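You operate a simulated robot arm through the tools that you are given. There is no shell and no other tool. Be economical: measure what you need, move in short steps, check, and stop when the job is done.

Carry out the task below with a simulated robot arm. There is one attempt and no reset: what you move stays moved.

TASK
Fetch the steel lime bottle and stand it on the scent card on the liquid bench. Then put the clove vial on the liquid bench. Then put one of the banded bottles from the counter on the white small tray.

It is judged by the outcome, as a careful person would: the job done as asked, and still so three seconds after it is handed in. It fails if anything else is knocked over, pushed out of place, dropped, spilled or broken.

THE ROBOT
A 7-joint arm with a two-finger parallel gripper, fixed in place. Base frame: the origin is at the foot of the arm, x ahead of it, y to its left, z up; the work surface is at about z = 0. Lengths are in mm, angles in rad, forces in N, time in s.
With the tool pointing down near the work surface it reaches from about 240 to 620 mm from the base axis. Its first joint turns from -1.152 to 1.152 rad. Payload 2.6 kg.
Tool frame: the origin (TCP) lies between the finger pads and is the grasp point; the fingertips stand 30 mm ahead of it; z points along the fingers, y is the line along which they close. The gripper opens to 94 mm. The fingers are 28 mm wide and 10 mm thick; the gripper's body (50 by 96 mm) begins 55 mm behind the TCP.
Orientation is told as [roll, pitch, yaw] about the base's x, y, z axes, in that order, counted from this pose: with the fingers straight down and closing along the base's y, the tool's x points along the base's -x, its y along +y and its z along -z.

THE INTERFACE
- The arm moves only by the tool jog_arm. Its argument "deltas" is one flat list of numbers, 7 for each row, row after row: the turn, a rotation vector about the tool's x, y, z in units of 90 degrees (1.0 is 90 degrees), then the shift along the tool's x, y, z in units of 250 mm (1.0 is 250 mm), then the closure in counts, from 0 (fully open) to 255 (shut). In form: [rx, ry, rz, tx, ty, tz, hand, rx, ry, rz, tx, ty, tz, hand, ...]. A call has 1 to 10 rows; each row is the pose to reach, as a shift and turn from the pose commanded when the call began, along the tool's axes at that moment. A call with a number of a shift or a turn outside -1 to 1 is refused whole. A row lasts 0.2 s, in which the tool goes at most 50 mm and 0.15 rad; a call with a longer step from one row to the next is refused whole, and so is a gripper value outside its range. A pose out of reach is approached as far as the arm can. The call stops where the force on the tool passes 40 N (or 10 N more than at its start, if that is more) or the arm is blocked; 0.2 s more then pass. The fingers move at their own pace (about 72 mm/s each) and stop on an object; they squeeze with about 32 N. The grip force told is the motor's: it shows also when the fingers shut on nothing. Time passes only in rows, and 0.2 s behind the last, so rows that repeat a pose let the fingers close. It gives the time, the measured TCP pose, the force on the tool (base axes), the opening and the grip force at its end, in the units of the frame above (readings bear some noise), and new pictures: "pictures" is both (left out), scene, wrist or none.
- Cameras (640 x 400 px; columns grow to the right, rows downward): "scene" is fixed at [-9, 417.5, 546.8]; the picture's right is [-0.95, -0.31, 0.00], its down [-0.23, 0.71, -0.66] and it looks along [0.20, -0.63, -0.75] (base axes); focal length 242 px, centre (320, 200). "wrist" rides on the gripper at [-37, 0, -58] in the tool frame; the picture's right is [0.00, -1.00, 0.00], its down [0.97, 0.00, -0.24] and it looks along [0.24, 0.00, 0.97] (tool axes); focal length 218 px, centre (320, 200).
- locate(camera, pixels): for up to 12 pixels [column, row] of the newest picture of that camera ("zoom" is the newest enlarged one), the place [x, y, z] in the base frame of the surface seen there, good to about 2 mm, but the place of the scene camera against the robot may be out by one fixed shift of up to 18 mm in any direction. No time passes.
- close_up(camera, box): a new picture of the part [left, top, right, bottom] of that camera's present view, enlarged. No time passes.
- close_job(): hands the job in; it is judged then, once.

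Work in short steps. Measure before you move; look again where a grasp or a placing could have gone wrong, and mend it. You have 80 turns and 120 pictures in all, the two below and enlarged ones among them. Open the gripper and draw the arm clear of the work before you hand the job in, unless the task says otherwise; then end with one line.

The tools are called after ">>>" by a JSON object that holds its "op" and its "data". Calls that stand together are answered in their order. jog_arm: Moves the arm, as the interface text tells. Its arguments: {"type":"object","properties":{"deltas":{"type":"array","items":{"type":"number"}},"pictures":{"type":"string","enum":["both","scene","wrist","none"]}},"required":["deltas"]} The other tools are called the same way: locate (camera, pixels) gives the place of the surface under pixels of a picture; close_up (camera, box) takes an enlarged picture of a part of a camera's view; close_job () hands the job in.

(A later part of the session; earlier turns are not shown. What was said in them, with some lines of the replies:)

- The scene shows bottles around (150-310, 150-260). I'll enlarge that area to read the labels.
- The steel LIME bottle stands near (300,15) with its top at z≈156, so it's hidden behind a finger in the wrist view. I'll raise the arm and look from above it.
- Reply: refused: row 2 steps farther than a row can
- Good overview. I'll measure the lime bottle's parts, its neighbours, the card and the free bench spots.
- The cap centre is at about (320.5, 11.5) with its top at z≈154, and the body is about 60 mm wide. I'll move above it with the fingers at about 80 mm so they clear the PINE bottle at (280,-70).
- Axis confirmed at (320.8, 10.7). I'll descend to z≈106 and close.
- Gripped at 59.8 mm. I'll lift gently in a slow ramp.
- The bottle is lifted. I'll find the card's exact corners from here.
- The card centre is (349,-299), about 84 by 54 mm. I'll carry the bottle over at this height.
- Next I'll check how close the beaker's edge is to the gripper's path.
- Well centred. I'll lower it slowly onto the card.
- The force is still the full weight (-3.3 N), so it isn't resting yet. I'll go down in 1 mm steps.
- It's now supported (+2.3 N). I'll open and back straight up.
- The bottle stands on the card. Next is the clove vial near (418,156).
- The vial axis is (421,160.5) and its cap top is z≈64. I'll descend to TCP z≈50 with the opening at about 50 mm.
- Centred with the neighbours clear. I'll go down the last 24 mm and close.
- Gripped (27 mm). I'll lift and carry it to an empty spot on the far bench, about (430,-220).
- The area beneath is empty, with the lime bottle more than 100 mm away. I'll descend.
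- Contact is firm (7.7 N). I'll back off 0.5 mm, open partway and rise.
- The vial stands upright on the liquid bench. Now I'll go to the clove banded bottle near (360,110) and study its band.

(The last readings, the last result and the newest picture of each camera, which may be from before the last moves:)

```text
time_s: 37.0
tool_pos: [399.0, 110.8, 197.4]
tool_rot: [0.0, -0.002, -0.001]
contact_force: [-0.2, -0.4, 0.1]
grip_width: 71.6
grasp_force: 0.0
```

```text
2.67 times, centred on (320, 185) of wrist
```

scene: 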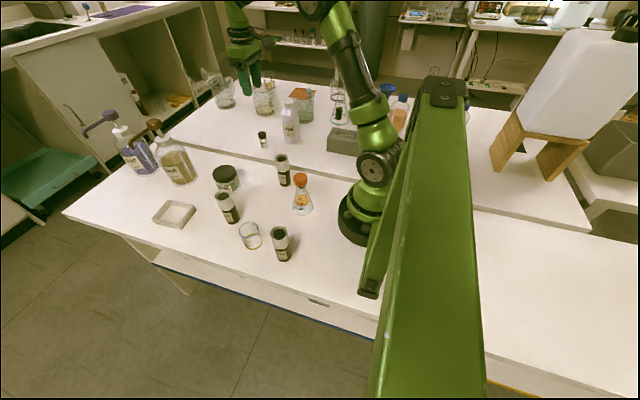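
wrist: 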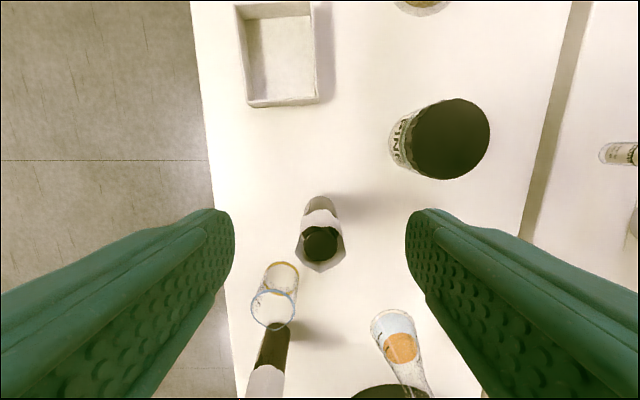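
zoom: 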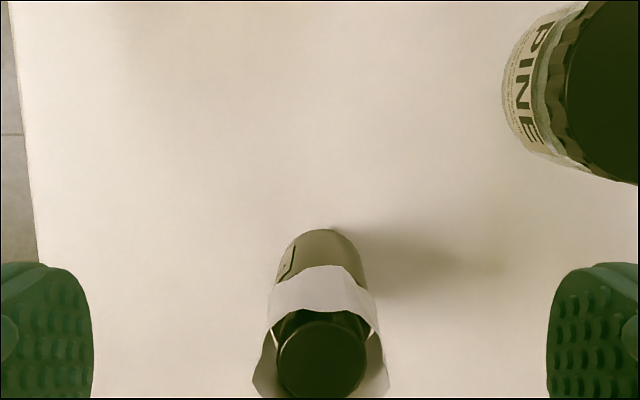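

The band covers z≈58–103 and is loose-looking paper, so I want to hold the glass below it. I'll approach tilted from the free +y side, closing along x. First I'll move clear and yaw the tool in free air.

>>> {"op": "jog_arm", "data": {"deltas": [0, 0, 0.09, 0.02, 0.06, -0.02, 60, 0, 0, 0.18, 0.04, 0.12, -0.04, 60, 0, 0, 0.27, 0.06, 0.18, -0.06, 60, 0, 0, 0.36, 0.08, 0.24, -0.08, 60, 0, 0, 0.45, 0.1, 0.3, -0.08, 60, 0, 0, 0.54, 0.12, 0.36, -0.08, 60, 0, 0, 0.63, 0.12, 0.4, -0.08, 60, 0, 0, 0.72, 0.12, 0.44, -0.08, 60, 0, 0, 0.81, 0.12, 0.44, -0.08, 60, 0, 0, 0.9, 0.12, 0.44, -0.08, 60], "pictures": "none"}}

>>> {"op": "jog_arm", "data": {"deltas": [0, 0, 0.05, 0, 0, 0, 60, 0, 0, 0.1, 0, 0, 0, 60, 0, 0, 0.1, 0, 0, 0, 60], "pictures": "both"}}

```text
time_s: 39.2
tool_pos: [367.8, 220.8, 219.0]
tool_rot: [-0.001, 0.0, -1.417]
contact_force: [-0.6, 0.6, -0.6]
grip_width: 72.1
grasp_force: 0.0
```

```text
time_s: 40.0
tool_pos: [368.7, 221.1, 217.8]
tool_rot: [0.001, 0.0, -1.573]
contact_force: [-0.2, -0.7, -0.5]
grip_width: 71.9
grasp_force: 0.0
```

scene: 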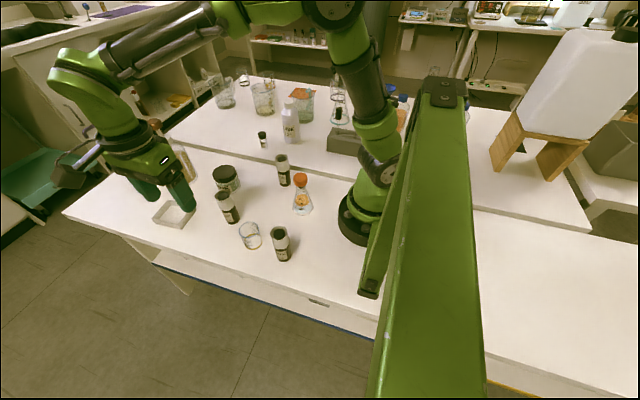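
wrist: 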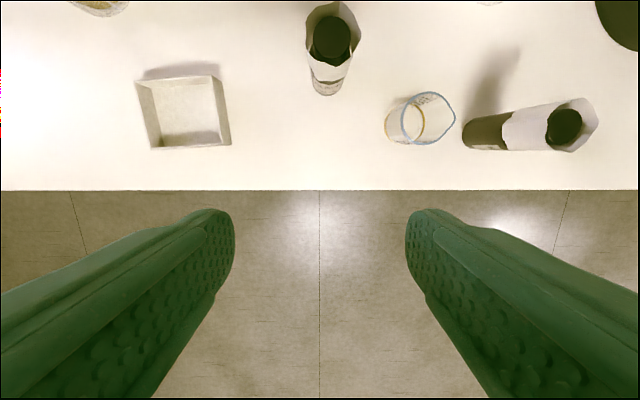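

Yaw done; now the 55° tilt.

>>> {"op": "jog_arm", "data": {"deltas": [0, -0.088, 0, 0, 0, 0, 60, 0, -0.176, 0, 0, 0, 0, 60, 0, -0.264, 0, 0, 0, 0, 60, 0, -0.352, 0, 0, 0, 0, 60, 0, -0.44, 0, 0, 0, 0, 60, 0, -0.528, 0, 0, 0, 0, 60, 0, -0.611, 0, 0, 0, 0, 60, 0, -0.611, 0, 0, 0, 0, 60], "pictures": "both"}}

```text
time_s: 41.8
tool_pos: [368.3, 221.7, 218.1]
tool_rot: [0.003, -0.961, -1.573]
contact_force: [-0.1, 1.0, 0.0]
grip_width: 71.9
grasp_force: 0.0
```

scene: 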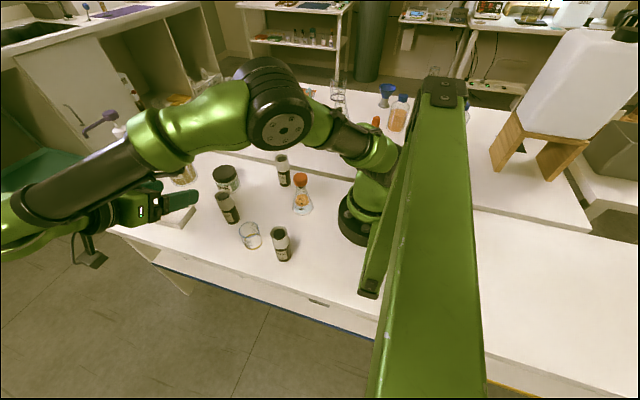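
wrist: 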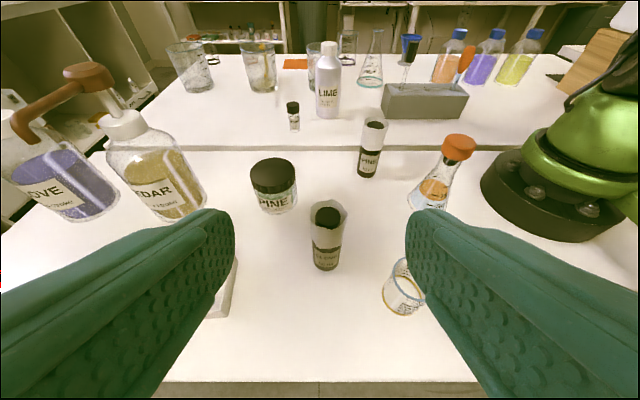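

Good: the tilted view shows the clove bottle at (327,235) with a clear approach lane. I'll measure it and the beaker.

>>> {"op": "close_up", "data": {"camera": "wrist", "box": [270, 180, 430, 330]}}

>>> {"op": "locate", "data": {"camera": "wrist", "pixels": [[327, 218], [327, 245], [327, 258], [327, 266], [315, 258], [339, 258], [316, 240], [341, 240], [385, 295], [401, 315], [408, 262], [233, 270]]}}

```text
2.67 times, centred on (350, 255) of wrist
```

zoom: 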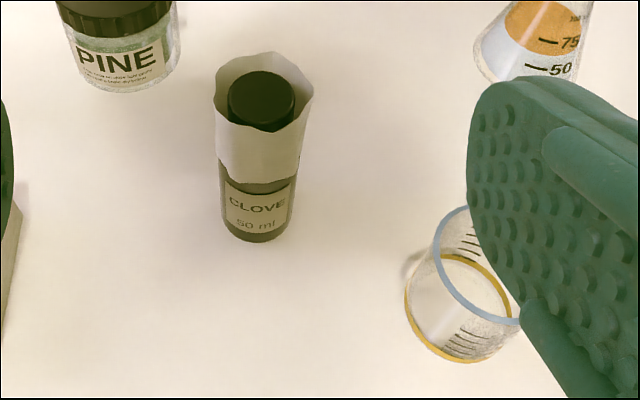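

```text
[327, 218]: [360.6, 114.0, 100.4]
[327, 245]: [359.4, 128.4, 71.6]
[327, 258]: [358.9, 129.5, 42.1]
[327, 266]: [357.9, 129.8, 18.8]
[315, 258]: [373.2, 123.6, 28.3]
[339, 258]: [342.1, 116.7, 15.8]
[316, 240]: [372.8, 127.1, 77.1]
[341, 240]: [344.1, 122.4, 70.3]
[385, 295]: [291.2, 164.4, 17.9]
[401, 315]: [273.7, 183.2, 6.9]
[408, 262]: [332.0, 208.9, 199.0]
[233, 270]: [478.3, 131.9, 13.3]
```

Bottle axis ≈ (359,112). I'll move to a pre-grasp 70 mm back along the approach line.

>>> {"op": "jog_arm", "data": {"deltas": [0, 0, 0, 0.088, -0.01, 0.126, 95, 0, 0, 0, 0.176, -0.02, 0.25, 95, 0, 0, 0, 0.264, -0.03, 0.377, 95, 0, 0, 0, 0.351, -0.037, 0.503, 95, 0, 0, 0, 0.351, -0.037, 0.503, 95], "pictures": "both"}}

```text
time_s: 43.0
tool_pos: [358.4, 168.2, 74.4]
tool_rot: [0.002, -0.959, -1.573]
contact_force: [-0.2, 0.1, 0.0]
grip_width: 59.1
grasp_force: 0.1
```

scene: 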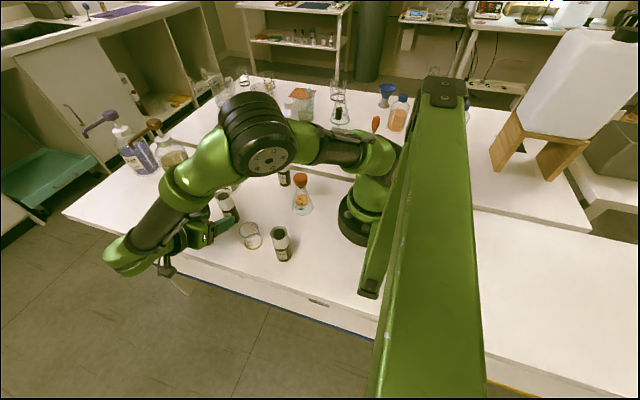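
wrist: 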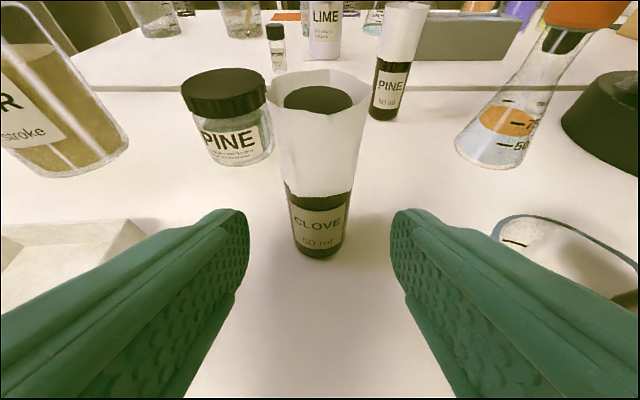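

>>> {"op": "locate", "data": {"camera": "wrist", "pixels": [[318, 190], [318, 205], [318, 240], [300, 240], [340, 240], [293, 205], [350, 205], [318, 100], [493, 230], [550, 218], [110, 225], [318, 256]]}}

>>> {"op": "close_up", "data": {"camera": "scene", "box": [100, 170, 310, 300]}}

```text
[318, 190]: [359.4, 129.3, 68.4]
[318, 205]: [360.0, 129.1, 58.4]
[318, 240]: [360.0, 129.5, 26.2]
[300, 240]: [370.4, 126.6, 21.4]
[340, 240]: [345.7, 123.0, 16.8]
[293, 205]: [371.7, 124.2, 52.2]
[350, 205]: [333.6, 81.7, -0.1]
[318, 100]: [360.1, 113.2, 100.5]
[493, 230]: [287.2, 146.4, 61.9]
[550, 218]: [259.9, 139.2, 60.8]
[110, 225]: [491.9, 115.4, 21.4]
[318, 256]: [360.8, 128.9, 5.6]
```

```text
3.05 times, centred on (205, 235) of scene
```

zoom: 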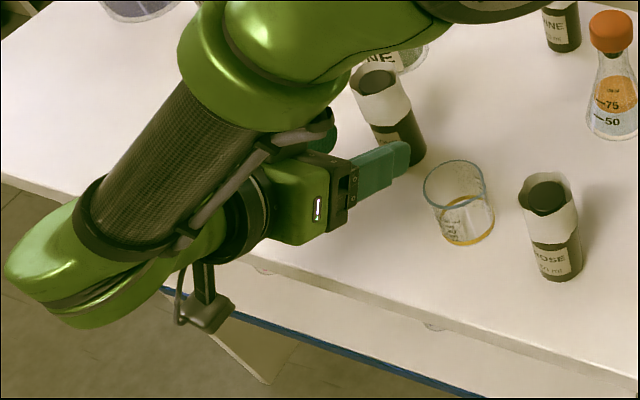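

A block hangs under the wrist at zoom (205,305), and it could meet the table edge. I'll measure it.

>>> {"op": "locate", "data": {"camera": "zoom", "pixels": [[225, 300], [205, 320], [185, 310], [205, 275], [318, 205], [160, 268], [330, 333], [230, 322], [60, 290], [250, 268]]}}

```text
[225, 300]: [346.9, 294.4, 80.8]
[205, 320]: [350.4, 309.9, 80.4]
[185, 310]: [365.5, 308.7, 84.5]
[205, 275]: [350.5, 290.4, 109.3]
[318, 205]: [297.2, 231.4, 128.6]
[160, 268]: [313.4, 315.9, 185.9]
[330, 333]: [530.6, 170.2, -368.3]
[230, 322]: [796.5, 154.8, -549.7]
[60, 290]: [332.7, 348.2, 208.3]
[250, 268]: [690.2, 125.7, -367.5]
```

The block stays above z≈35 with nothing beneath it, so it's safe. I'll advance 69 mm along the approach line, fingers at 59 mm.

>>> {"op": "jog_arm", "data": {"deltas": [0, 0, 0, 0, 0.004, 0.08, 95, 0, 0, 0, 0, 0.004, 0.16, 95, 0, 0, 0, 0, 0.004, 0.23, 95, 0, 0, 0, 0, 0.004, 0.277, 95, 0, 0, 0, 0, 0.004, 0.277, 95], "pictures": "both"}}

>>> {"op": "close_up", "data": {"camera": "scene", "box": [100, 160, 310, 290]}}

```text
time_s: 44.2
tool_pos: [360.5, 112.2, 34.4]
tool_rot: [0.001, -0.959, -1.572]
contact_force: [-0.1, -0.3, -0.7]
grip_width: 58.7
grasp_force: 0.2
```

scene: 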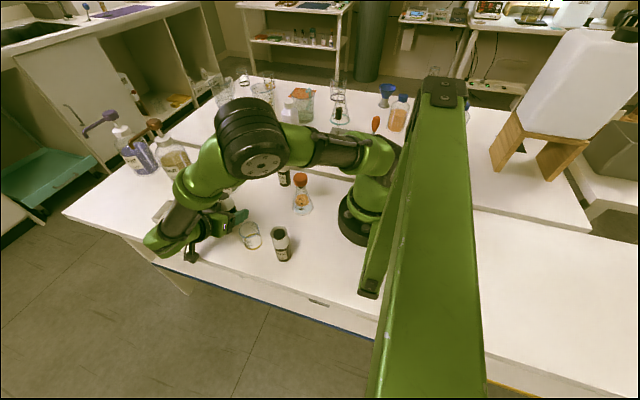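
wrist: 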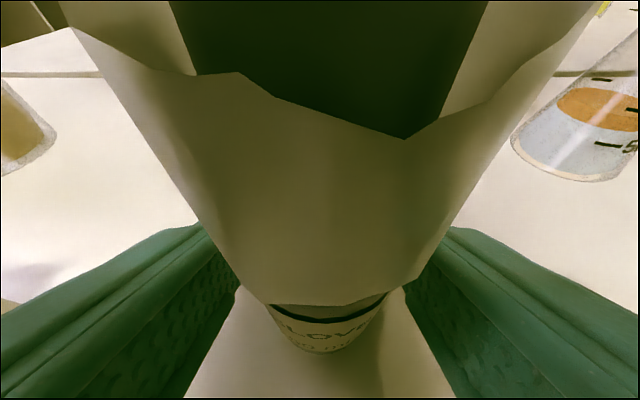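

```text
3.05 times, centred on (205, 225) of scene
```

zoom: 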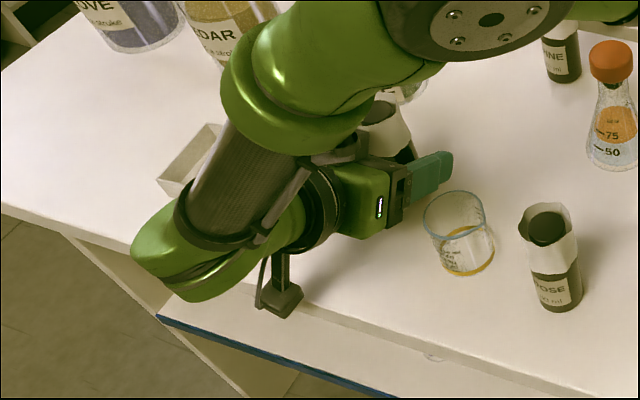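

Straddling the body below the band without contact. Now I'll close.

>>> {"op": "jog_arm", "data": {"deltas": [0, 0, 0, 0, -0.003, 0, 110, 0, 0, 0, 0, -0.003, 0, 135, 0, 0, 0, 0, -0.003, 0, 150, 0, 0, 0, 0, -0.003, 0, 255, 0, 0, 0, 0, -0.003, 0, 255, 0, 0, 0, 0, -0.003, 0, 255], "pictures": "wrist"}}

```text
time_s: 45.6
tool_pos: [360.0, 111.2, 34.9]
tool_rot: [0.0, -0.96, -1.572]
contact_force: [-0.4, -0.6, 0.1]
grip_width: 40.1
grasp_force: 32.1
```

wrist: 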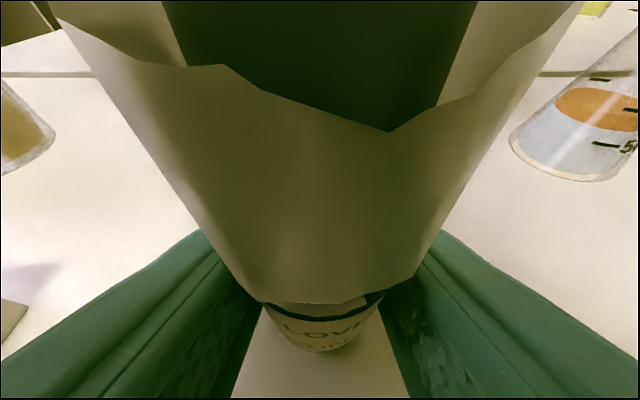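

It closed at 40 mm, wider than I expected, so the fingers may be touching the band's lower edge. I'll test with an 8 mm lift and look.

>>> {"op": "jog_arm", "data": {"deltas": [0, 0, 0, -0.007, -0.003, -0.005, 255, 0, 0, 0, -0.0131, -0.003, -0.0092, 255, 0, 0, 0, -0.02, -0.003, -0.014, 255, 0, 0, 0, -0.0262, -0.003, -0.0183, 255, 0, 0, 0, -0.0262, -0.003, -0.0183, 255], "pictures": "wrist"}}

>>> {"op": "close_up", "data": {"camera": "scene", "box": [190, 170, 290, 240]}}

```text
time_s: 46.8
tool_pos: [358.7, 112.2, 42.5]
tool_rot: [0.001, -0.96, -1.572]
contact_force: [0.0, -0.6, -1.5]
grip_width: 40.0
grasp_force: 31.5
```

wrist: 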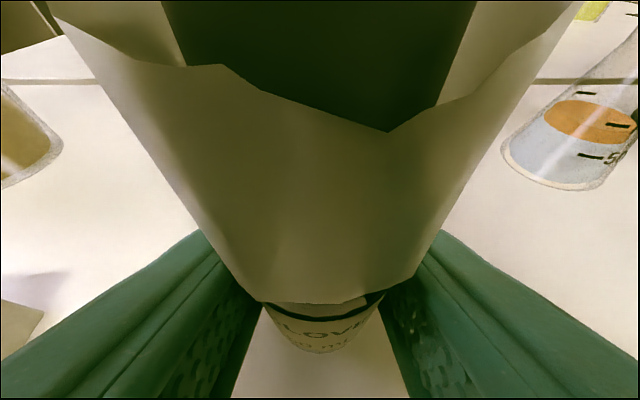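

```text
5.71 times, centred on (240, 205) of scene
```

zoom: 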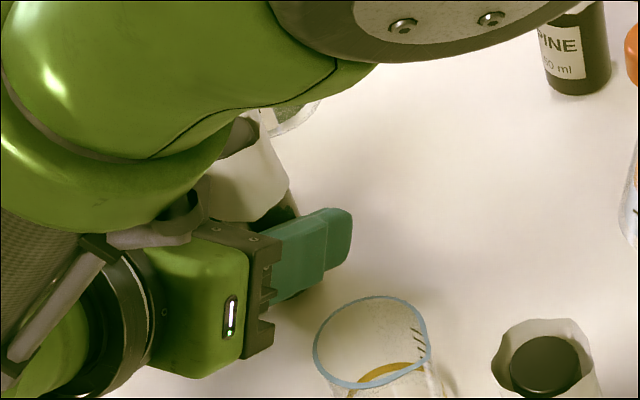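

The bottle came up with the fingers and the held view is unchanged. I'll lift further and then head toward the tray.

>>> {"op": "jog_arm", "data": {"deltas": [0, 0, 0, -0.04, 0, -0.028, 255, 0, 0, 0, -0.1, 0, -0.07, 255, 0, 0, 0, -0.17, 0, -0.12, 255, 0, 0, 0, -0.22, 0, -0.155, 255, 0, 0, 0, -0.23, 0, -0.16, 255, 0, 0, 0, -0.22, 0.03, -0.17, 255, 0, 0, 0, -0.21, 0.11, -0.19, 255, 0, 0, 0, -0.19, 0.2, -0.21, 255, 0, 0, 0, -0.18, 0.25, -0.22, 255, 0, 0, 0, -0.18, 0.25, -0.22, 255], "pictures": "both"}}

```text
time_s: 49.0
tool_pos: [422.0, 130.0, 110.8]
tool_rot: [0.0, -0.959, -1.574]
contact_force: [0.1, 1.1, -1.1]
grip_width: 40.0
grasp_force: 31.7
```

scene: 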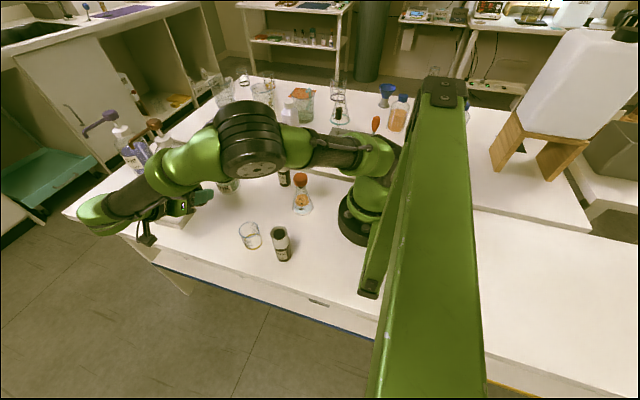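
wrist: 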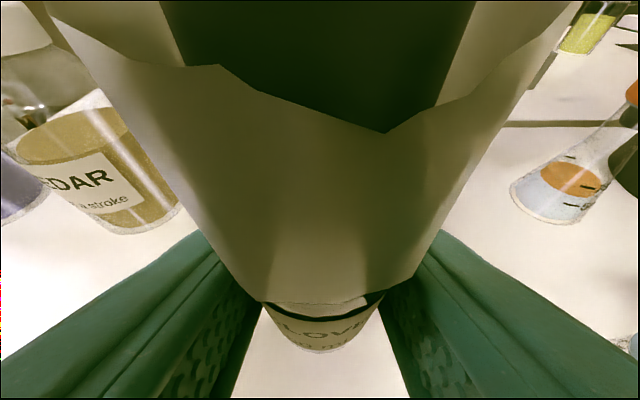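

>>> {"op": "locate", "data": {"camera": "wrist", "pixels": [[130, 234], [130, 200], [25, 215], [60, 180]]}}

>>> {"op": "jog_arm", "data": {"deltas": [0, 0, 0, 0.01, 0.04, -0.01, 255, 0, 0, 0, 0.02, 0.12, -0.03, 255, 0, 0, 0, 0.035, 0.21, -0.05, 255, 0, 0, 0, 0.05, 0.3, -0.07, 255, 0, 0, 0, 0.055, 0.37, -0.079, 255, 0, 0, 0, 0.055, 0.39, -0.079, 255, 0, 0, 0, 0.055, 0.39, -0.079, 255], "pictures": "both"}}

>>> {"op": "close_up", "data": {"camera": "scene", "box": [90, 120, 250, 240]}}

```text
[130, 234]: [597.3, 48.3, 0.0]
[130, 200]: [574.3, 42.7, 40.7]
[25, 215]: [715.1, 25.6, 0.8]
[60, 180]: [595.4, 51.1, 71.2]
```

```text
time_s: 50.6
tool_pos: [519.7, 155.1, 111.4]
tool_rot: [0.0, -0.959, -1.574]
contact_force: [0.1, -0.9, -0.7]
grip_width: 39.9
grasp_force: 32.2
```

scene: 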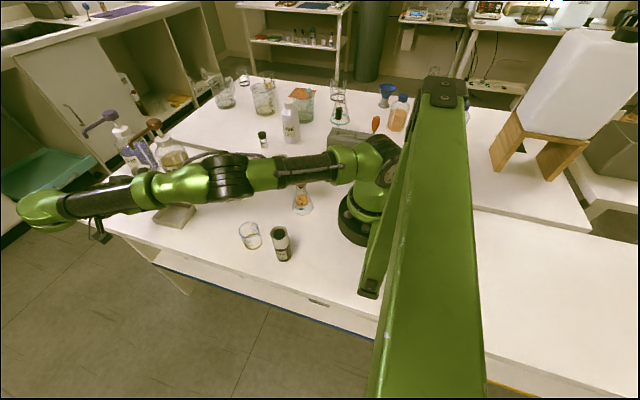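
wrist: 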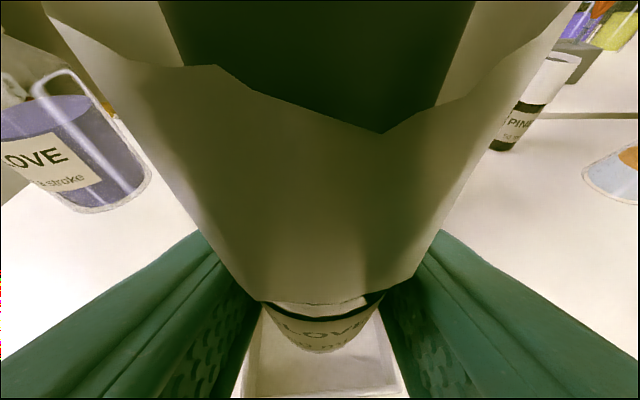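

```text
3.33 times, centred on (170, 180) of scene
```

zoom: 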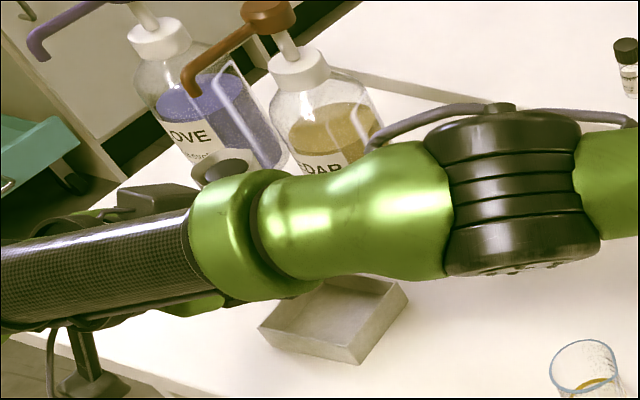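

>>> {"op": "locate", "data": {"camera": "wrist", "pixels": [[248, 385], [404, 388], [320, 397], [320, 370], [257, 350], [390, 365]]}}

>>> {"op": "locate", "data": {"camera": "zoom", "pixels": [[510, 200], [510, 270], [350, 265], [230, 285], [100, 320], [120, 395], [90, 350], [400, 300], [270, 340], [225, 170]]}}

>>> {"op": "close_up", "data": {"camera": "wrist", "box": [220, 280, 420, 400]}}

```text
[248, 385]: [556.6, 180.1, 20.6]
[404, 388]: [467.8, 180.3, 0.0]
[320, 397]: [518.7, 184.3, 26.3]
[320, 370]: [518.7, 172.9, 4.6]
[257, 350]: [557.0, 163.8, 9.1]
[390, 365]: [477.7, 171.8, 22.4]
```

```text
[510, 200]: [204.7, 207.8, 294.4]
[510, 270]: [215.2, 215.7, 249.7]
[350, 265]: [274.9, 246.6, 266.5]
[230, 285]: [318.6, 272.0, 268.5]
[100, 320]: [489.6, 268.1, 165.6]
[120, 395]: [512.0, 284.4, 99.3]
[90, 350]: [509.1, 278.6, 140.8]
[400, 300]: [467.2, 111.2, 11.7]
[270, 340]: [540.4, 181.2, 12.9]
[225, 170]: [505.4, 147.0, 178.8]
```

```text
3.20 times, centred on (320, 340) of wrist
```

zoom: 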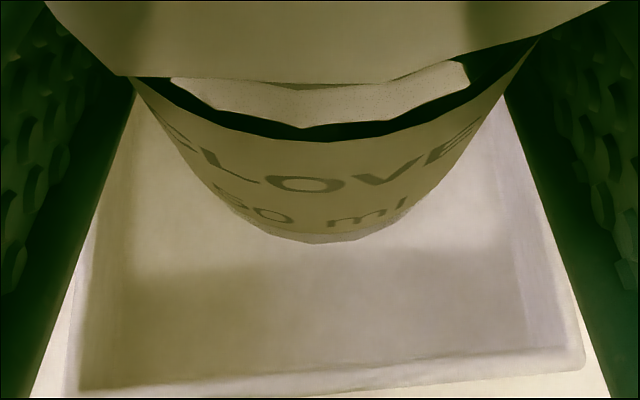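

The tray's inner area spans x≈481–554 with the near wall at y≈181, and the bottle is centred at x≈519. I'll lower to about 12 mm above the floor.

>>> {"op": "jog_arm", "data": {"deltas": [0, 0, 0, 0.03, -0.002, 0.021, 255, 0, 0, 0, 0.08, -0.004, 0.056, 255, 0, 0, 0, 0.13, -0.004, 0.091, 255, 0, 0, 0, 0.17, -0.004, 0.119, 255, 0, 0, 0, 0.195, -0.004, 0.136, 255, 0, 0, 0, 0.2033, -0.004, 0.142, 255, 0, 0, 0, 0.2033, -0.004, 0.142, 255], "pictures": "both"}}

>>> {"op": "close_up", "data": {"camera": "wrist", "box": [220, 280, 420, 400]}}

```text
time_s: 52.2
tool_pos: [516.9, 154.6, 48.8]
tool_rot: [0.0, -0.96, -1.572]
contact_force: [1.0, 0.0, -1.2]
grip_width: 40.0
grasp_force: 31.7
```

scene: 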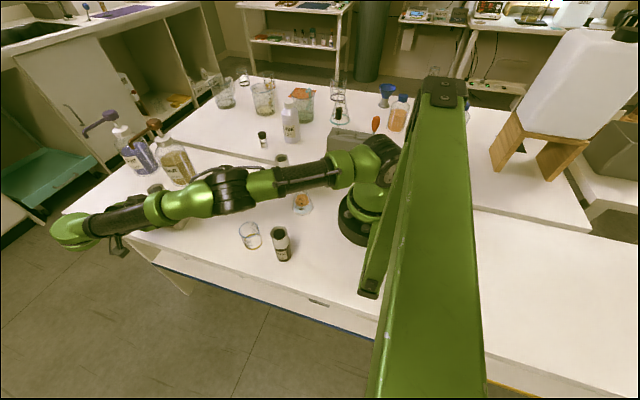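
wrist: 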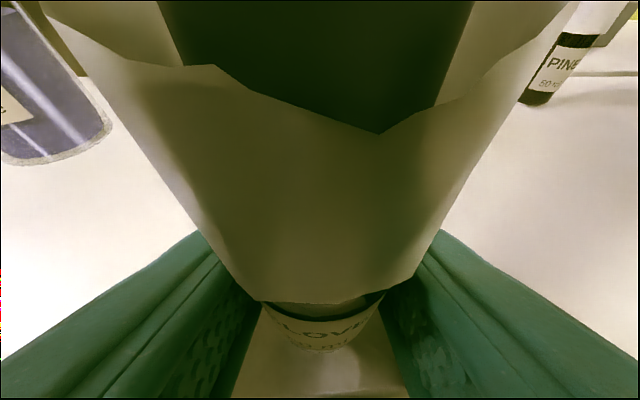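

```text
3.20 times, centred on (320, 340) of wrist
```

zoom: 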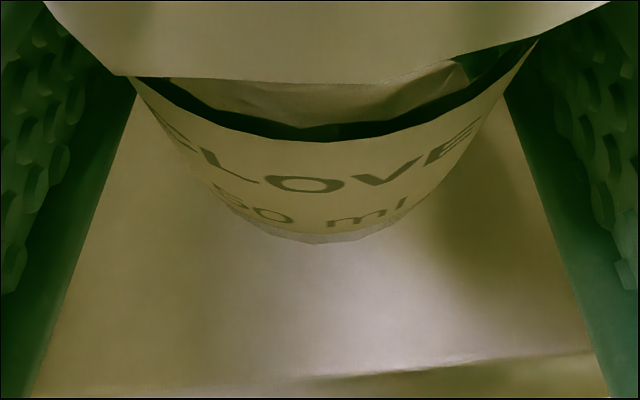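

>>> {"op": "jog_arm", "data": {"deltas": [0, 0, 0, 0.0131, 0.004, 0.0092, 255, 0, 0, 0, 0.0213, 0.004, 0.0149, 255, 0, 0, 0, 0.0262, 0.004, 0.0183, 255, 0, 0, 0, 0.0295, 0.004, 0.0206, 255, 0, 0, 0, 0.0295, 0.004, 0.0206, 255], "pictures": "none"}}

>>> {"op": "locate", "data": {"camera": "scene", "pixels": [[230, 205], [300, 185], [200, 215], [118, 250]]}}

```text
time_s: 53.4
tool_pos: [517.8, 155.3, 40.7]
tool_rot: [0.001, -0.961, -1.573]
contact_force: [0.6, -1.1, -2.0]
grip_width: 40.1
grasp_force: 31.5
```

```text
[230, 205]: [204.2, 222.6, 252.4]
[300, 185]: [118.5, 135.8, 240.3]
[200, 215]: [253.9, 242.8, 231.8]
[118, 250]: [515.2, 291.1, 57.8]
```

>>> {"op": "jog_arm", "data": {"deltas": [0, 0, 0, 0.0033, 0, 0.0023, 255, 0, 0, 0, 0.0066, 0, 0.0046, 255, 0, 0, 0, 0.0066, 0, 0.0046, 255], "pictures": "none"}}

```text
time_s: 54.2
tool_pos: [519.0, 154.2, 38.5]
tool_rot: [0.004, -0.961, -1.573]
contact_force: [-0.8, 0.3, 0.3]
grip_width: 40.0
grasp_force: 31.9
```

>>> {"op": "jog_arm", "data": {"deltas": [0, 0, 0, 0.002, 0, 0.0014, 255, 0, 0, 0, 0.002, 0, 0.0014, 255], "pictures": "wrist"}}

```text
time_s: 54.8
tool_pos: [518.9, 155.2, 39.3]
tool_rot: [0.003, -0.959, -1.574]
contact_force: [-0.1, 0.0, 4.7]
grip_width: 40.4
grasp_force: 31.6
```

wrist: 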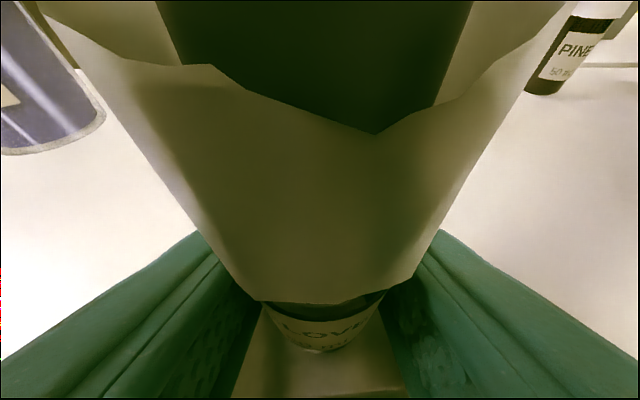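

Seated (+4.7 N). I'll open just a little, to about 46 mm, so the fingers stay off the tray walls.

>>> {"op": "jog_arm", "data": {"deltas": [0, 0, 0, 0, 0, 0, 142, 0, 0, 0, 0, 0, 0, 136, 0, 0, 0, 0, 0, 0, 130, 0, 0, 0, 0, 0, 0, 130], "pictures": "wrist"}}

```text
time_s: 55.8
tool_pos: [518.5, 154.7, 38.4]
tool_rot: [0.001, -0.96, -1.574]
contact_force: [0.3, 0.0, 0.1]
grip_width: 46.2
grasp_force: 0.0
```

wrist: 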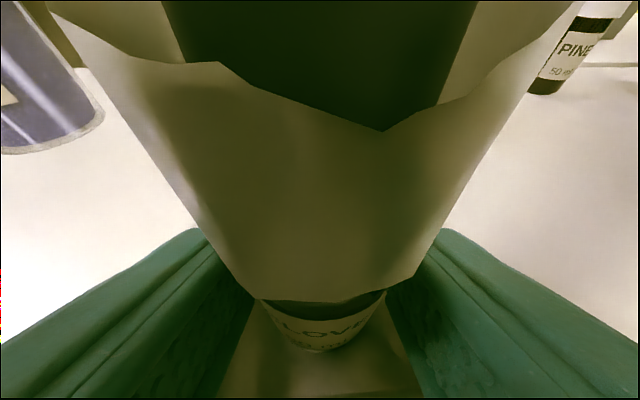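

Released, with clearance on both sides. I'll back out slowly along the approach line.

>>> {"op": "jog_arm", "data": {"deltas": [0, 0, 0, 0, 0, -0.03, 130, 0, 0, 0, 0, 0, -0.06, 130, 0, 0, 0, 0, 0, -0.1, 130, 0, 0, 0, 0, 0, -0.14, 125, 0, 0, 0, 0, 0, -0.14, 115], "pictures": "wrist"}}

```text
time_s: 57.0
tool_pos: [518.0, 175.6, 52.3]
tool_rot: [0.001, -0.961, -1.57]
contact_force: [0.7, 0.0, 0.5]
grip_width: 51.7
grasp_force: 0.0
out of reach, approached as far as the arm can: row 4, 5
```

wrist: 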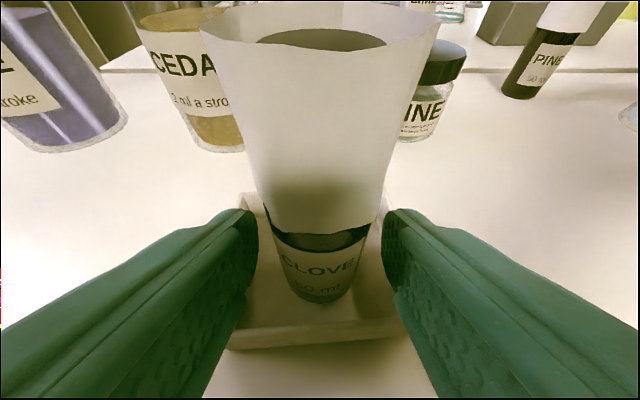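

The backward move is at the reach limit, and the bottle stands well in the tray. I'll rise vertically instead, opening a bit once the fingers are above the tray walls.

>>> {"op": "jog_arm", "data": {"deltas": [0, 0, 0, -0.084, 0, 0.005, 115, 0, 0, 0, -0.084, 0, 0.005, 95, 0, 0, 0, -0.138, 0, -0.023, 80, 0, 0, 0, -0.191, 0, -0.051, 70, 0, 0, 0, -0.191, 0, -0.051, 70], "pictures": "wrist"}}

```text
time_s: 58.2
tool_pos: [519.3, 158.6, 97.5]
tool_rot: [0.0, -0.961, -1.573]
contact_force: [-0.4, -0.1, -0.4]
grip_width: 68.1
grasp_force: 0.0
```

wrist: 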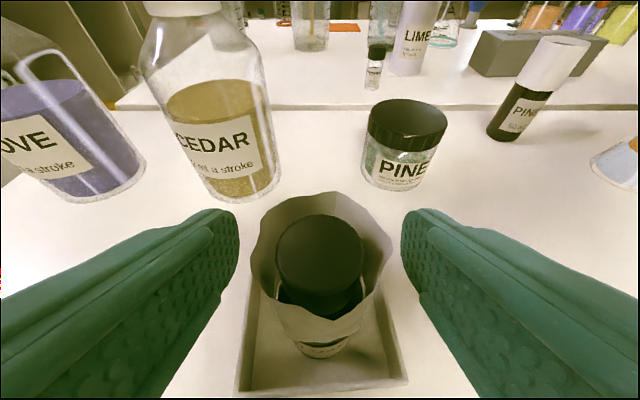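

The bottle stands upright in the tray, between the open fingers. I'll continue straight up.

>>> {"op": "jog_arm", "data": {"deltas": [0, 0, 0, -0.07, 0, -0.049, 70, 0, 0, 0, -0.14, 0, -0.098, 70, 0, 0, 0, -0.21, 0, -0.147, 70, 0, 0, 0, -0.26, 0, -0.182, 70, 0, 0, 0, -0.28, -0.1, -0.2, 70, 0, 0, 0, -0.3, -0.25, -0.21, 70, 0, 0, 0, -0.3, -0.4, -0.21, 70, 0, 0, 0, -0.3, -0.55, -0.21, 70, 0, 0, 0, -0.3, -0.55, -0.21, 70], "pictures": "both"}}

```text
time_s: 60.2
tool_pos: [381.7, 158.8, 190.1]
tool_rot: [0.002, -0.961, -1.57]
contact_force: [-0.1, -0.3, 0.1]
grip_width: 68.3
grasp_force: 0.1
```

scene: 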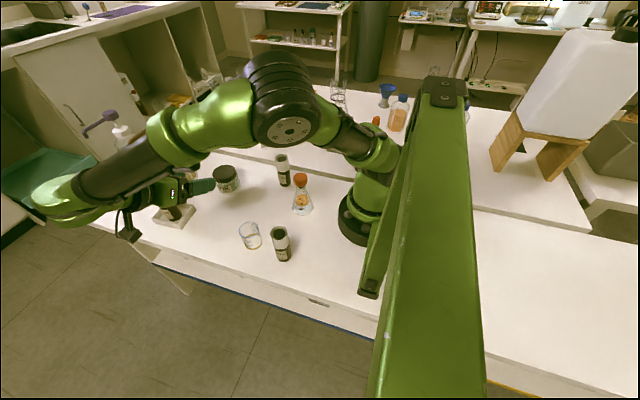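
wrist: 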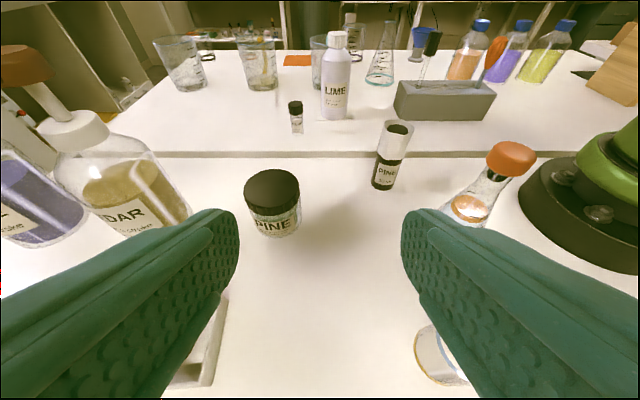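

The arm is clear. I'll raise it and un-tilt for a final check from above.

>>> {"op": "jog_arm", "data": {"deltas": [0, 0, 0, -0.1, 0, -0.07, 70, 0, 0, 0, -0.2, 0, -0.14, 0, 0, 0.088, 0, -0.26, 0, -0.18, 0, 0, 0.176, 0, -0.3, 0, -0.21, 0, 0, 0.264, 0, -0.3, 0, -0.21, 0, 0, 0.352, 0, -0.3, 0, -0.21, 0, 0, 0.44, 0, -0.3, 0, -0.21, 0, 0, 0.528, 0, -0.3, 0, -0.21, 0, 0, 0.611, 0, -0.3, 0, -0.21, 0, 0, 0.611, 0, -0.3, 0, -0.21, 0], "pictures": "both"}}

>>> {"op": "close_up", "data": {"camera": "scene", "box": [110, 80, 330, 270]}}

```text
time_s: 62.4
tool_pos: [380.7, 159.5, 281.3]
tool_rot: [0.0, 0.001, -1.571]
contact_force: [-0.2, -1.1, -0.3]
grip_width: 94.1
grasp_force: 0.1
```

scene: 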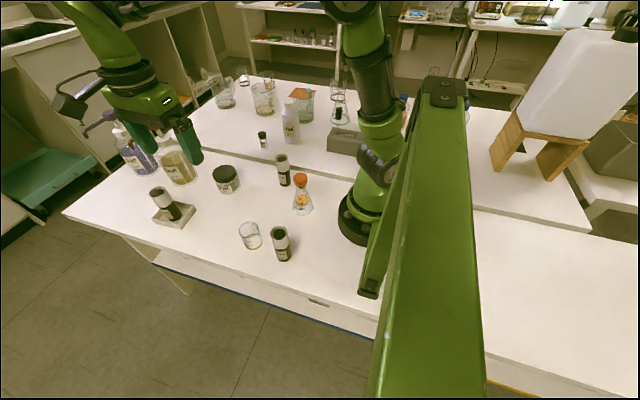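
wrist: 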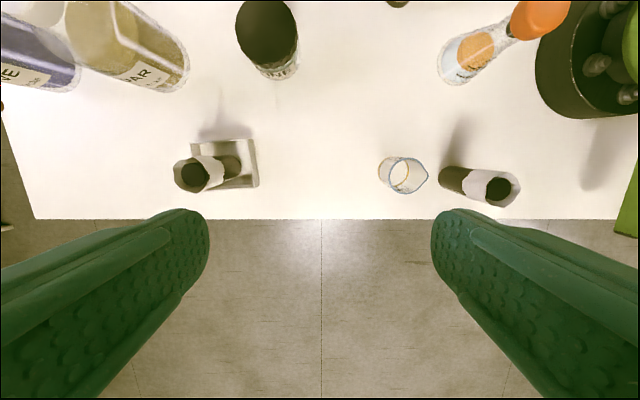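

```text
2.11 times, centred on (220, 175) of scene
```

zoom: 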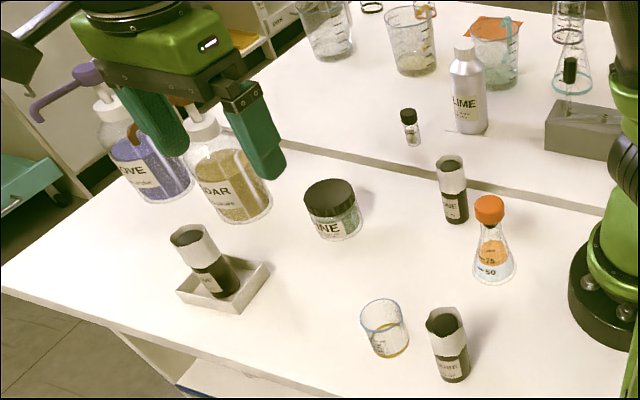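

Everything stands as asked and the other objects are undisturbed, so I'll hand in.

>>> {"op": "close_job", "data": {}}

```text
The job is handed in.
```

The steel lime bottle stands on the scent card, the clove vial is on the liquid bench, and the clove banded bottle is upright on the white small tray. In the final pictures nothing else had been moved or knocked over.
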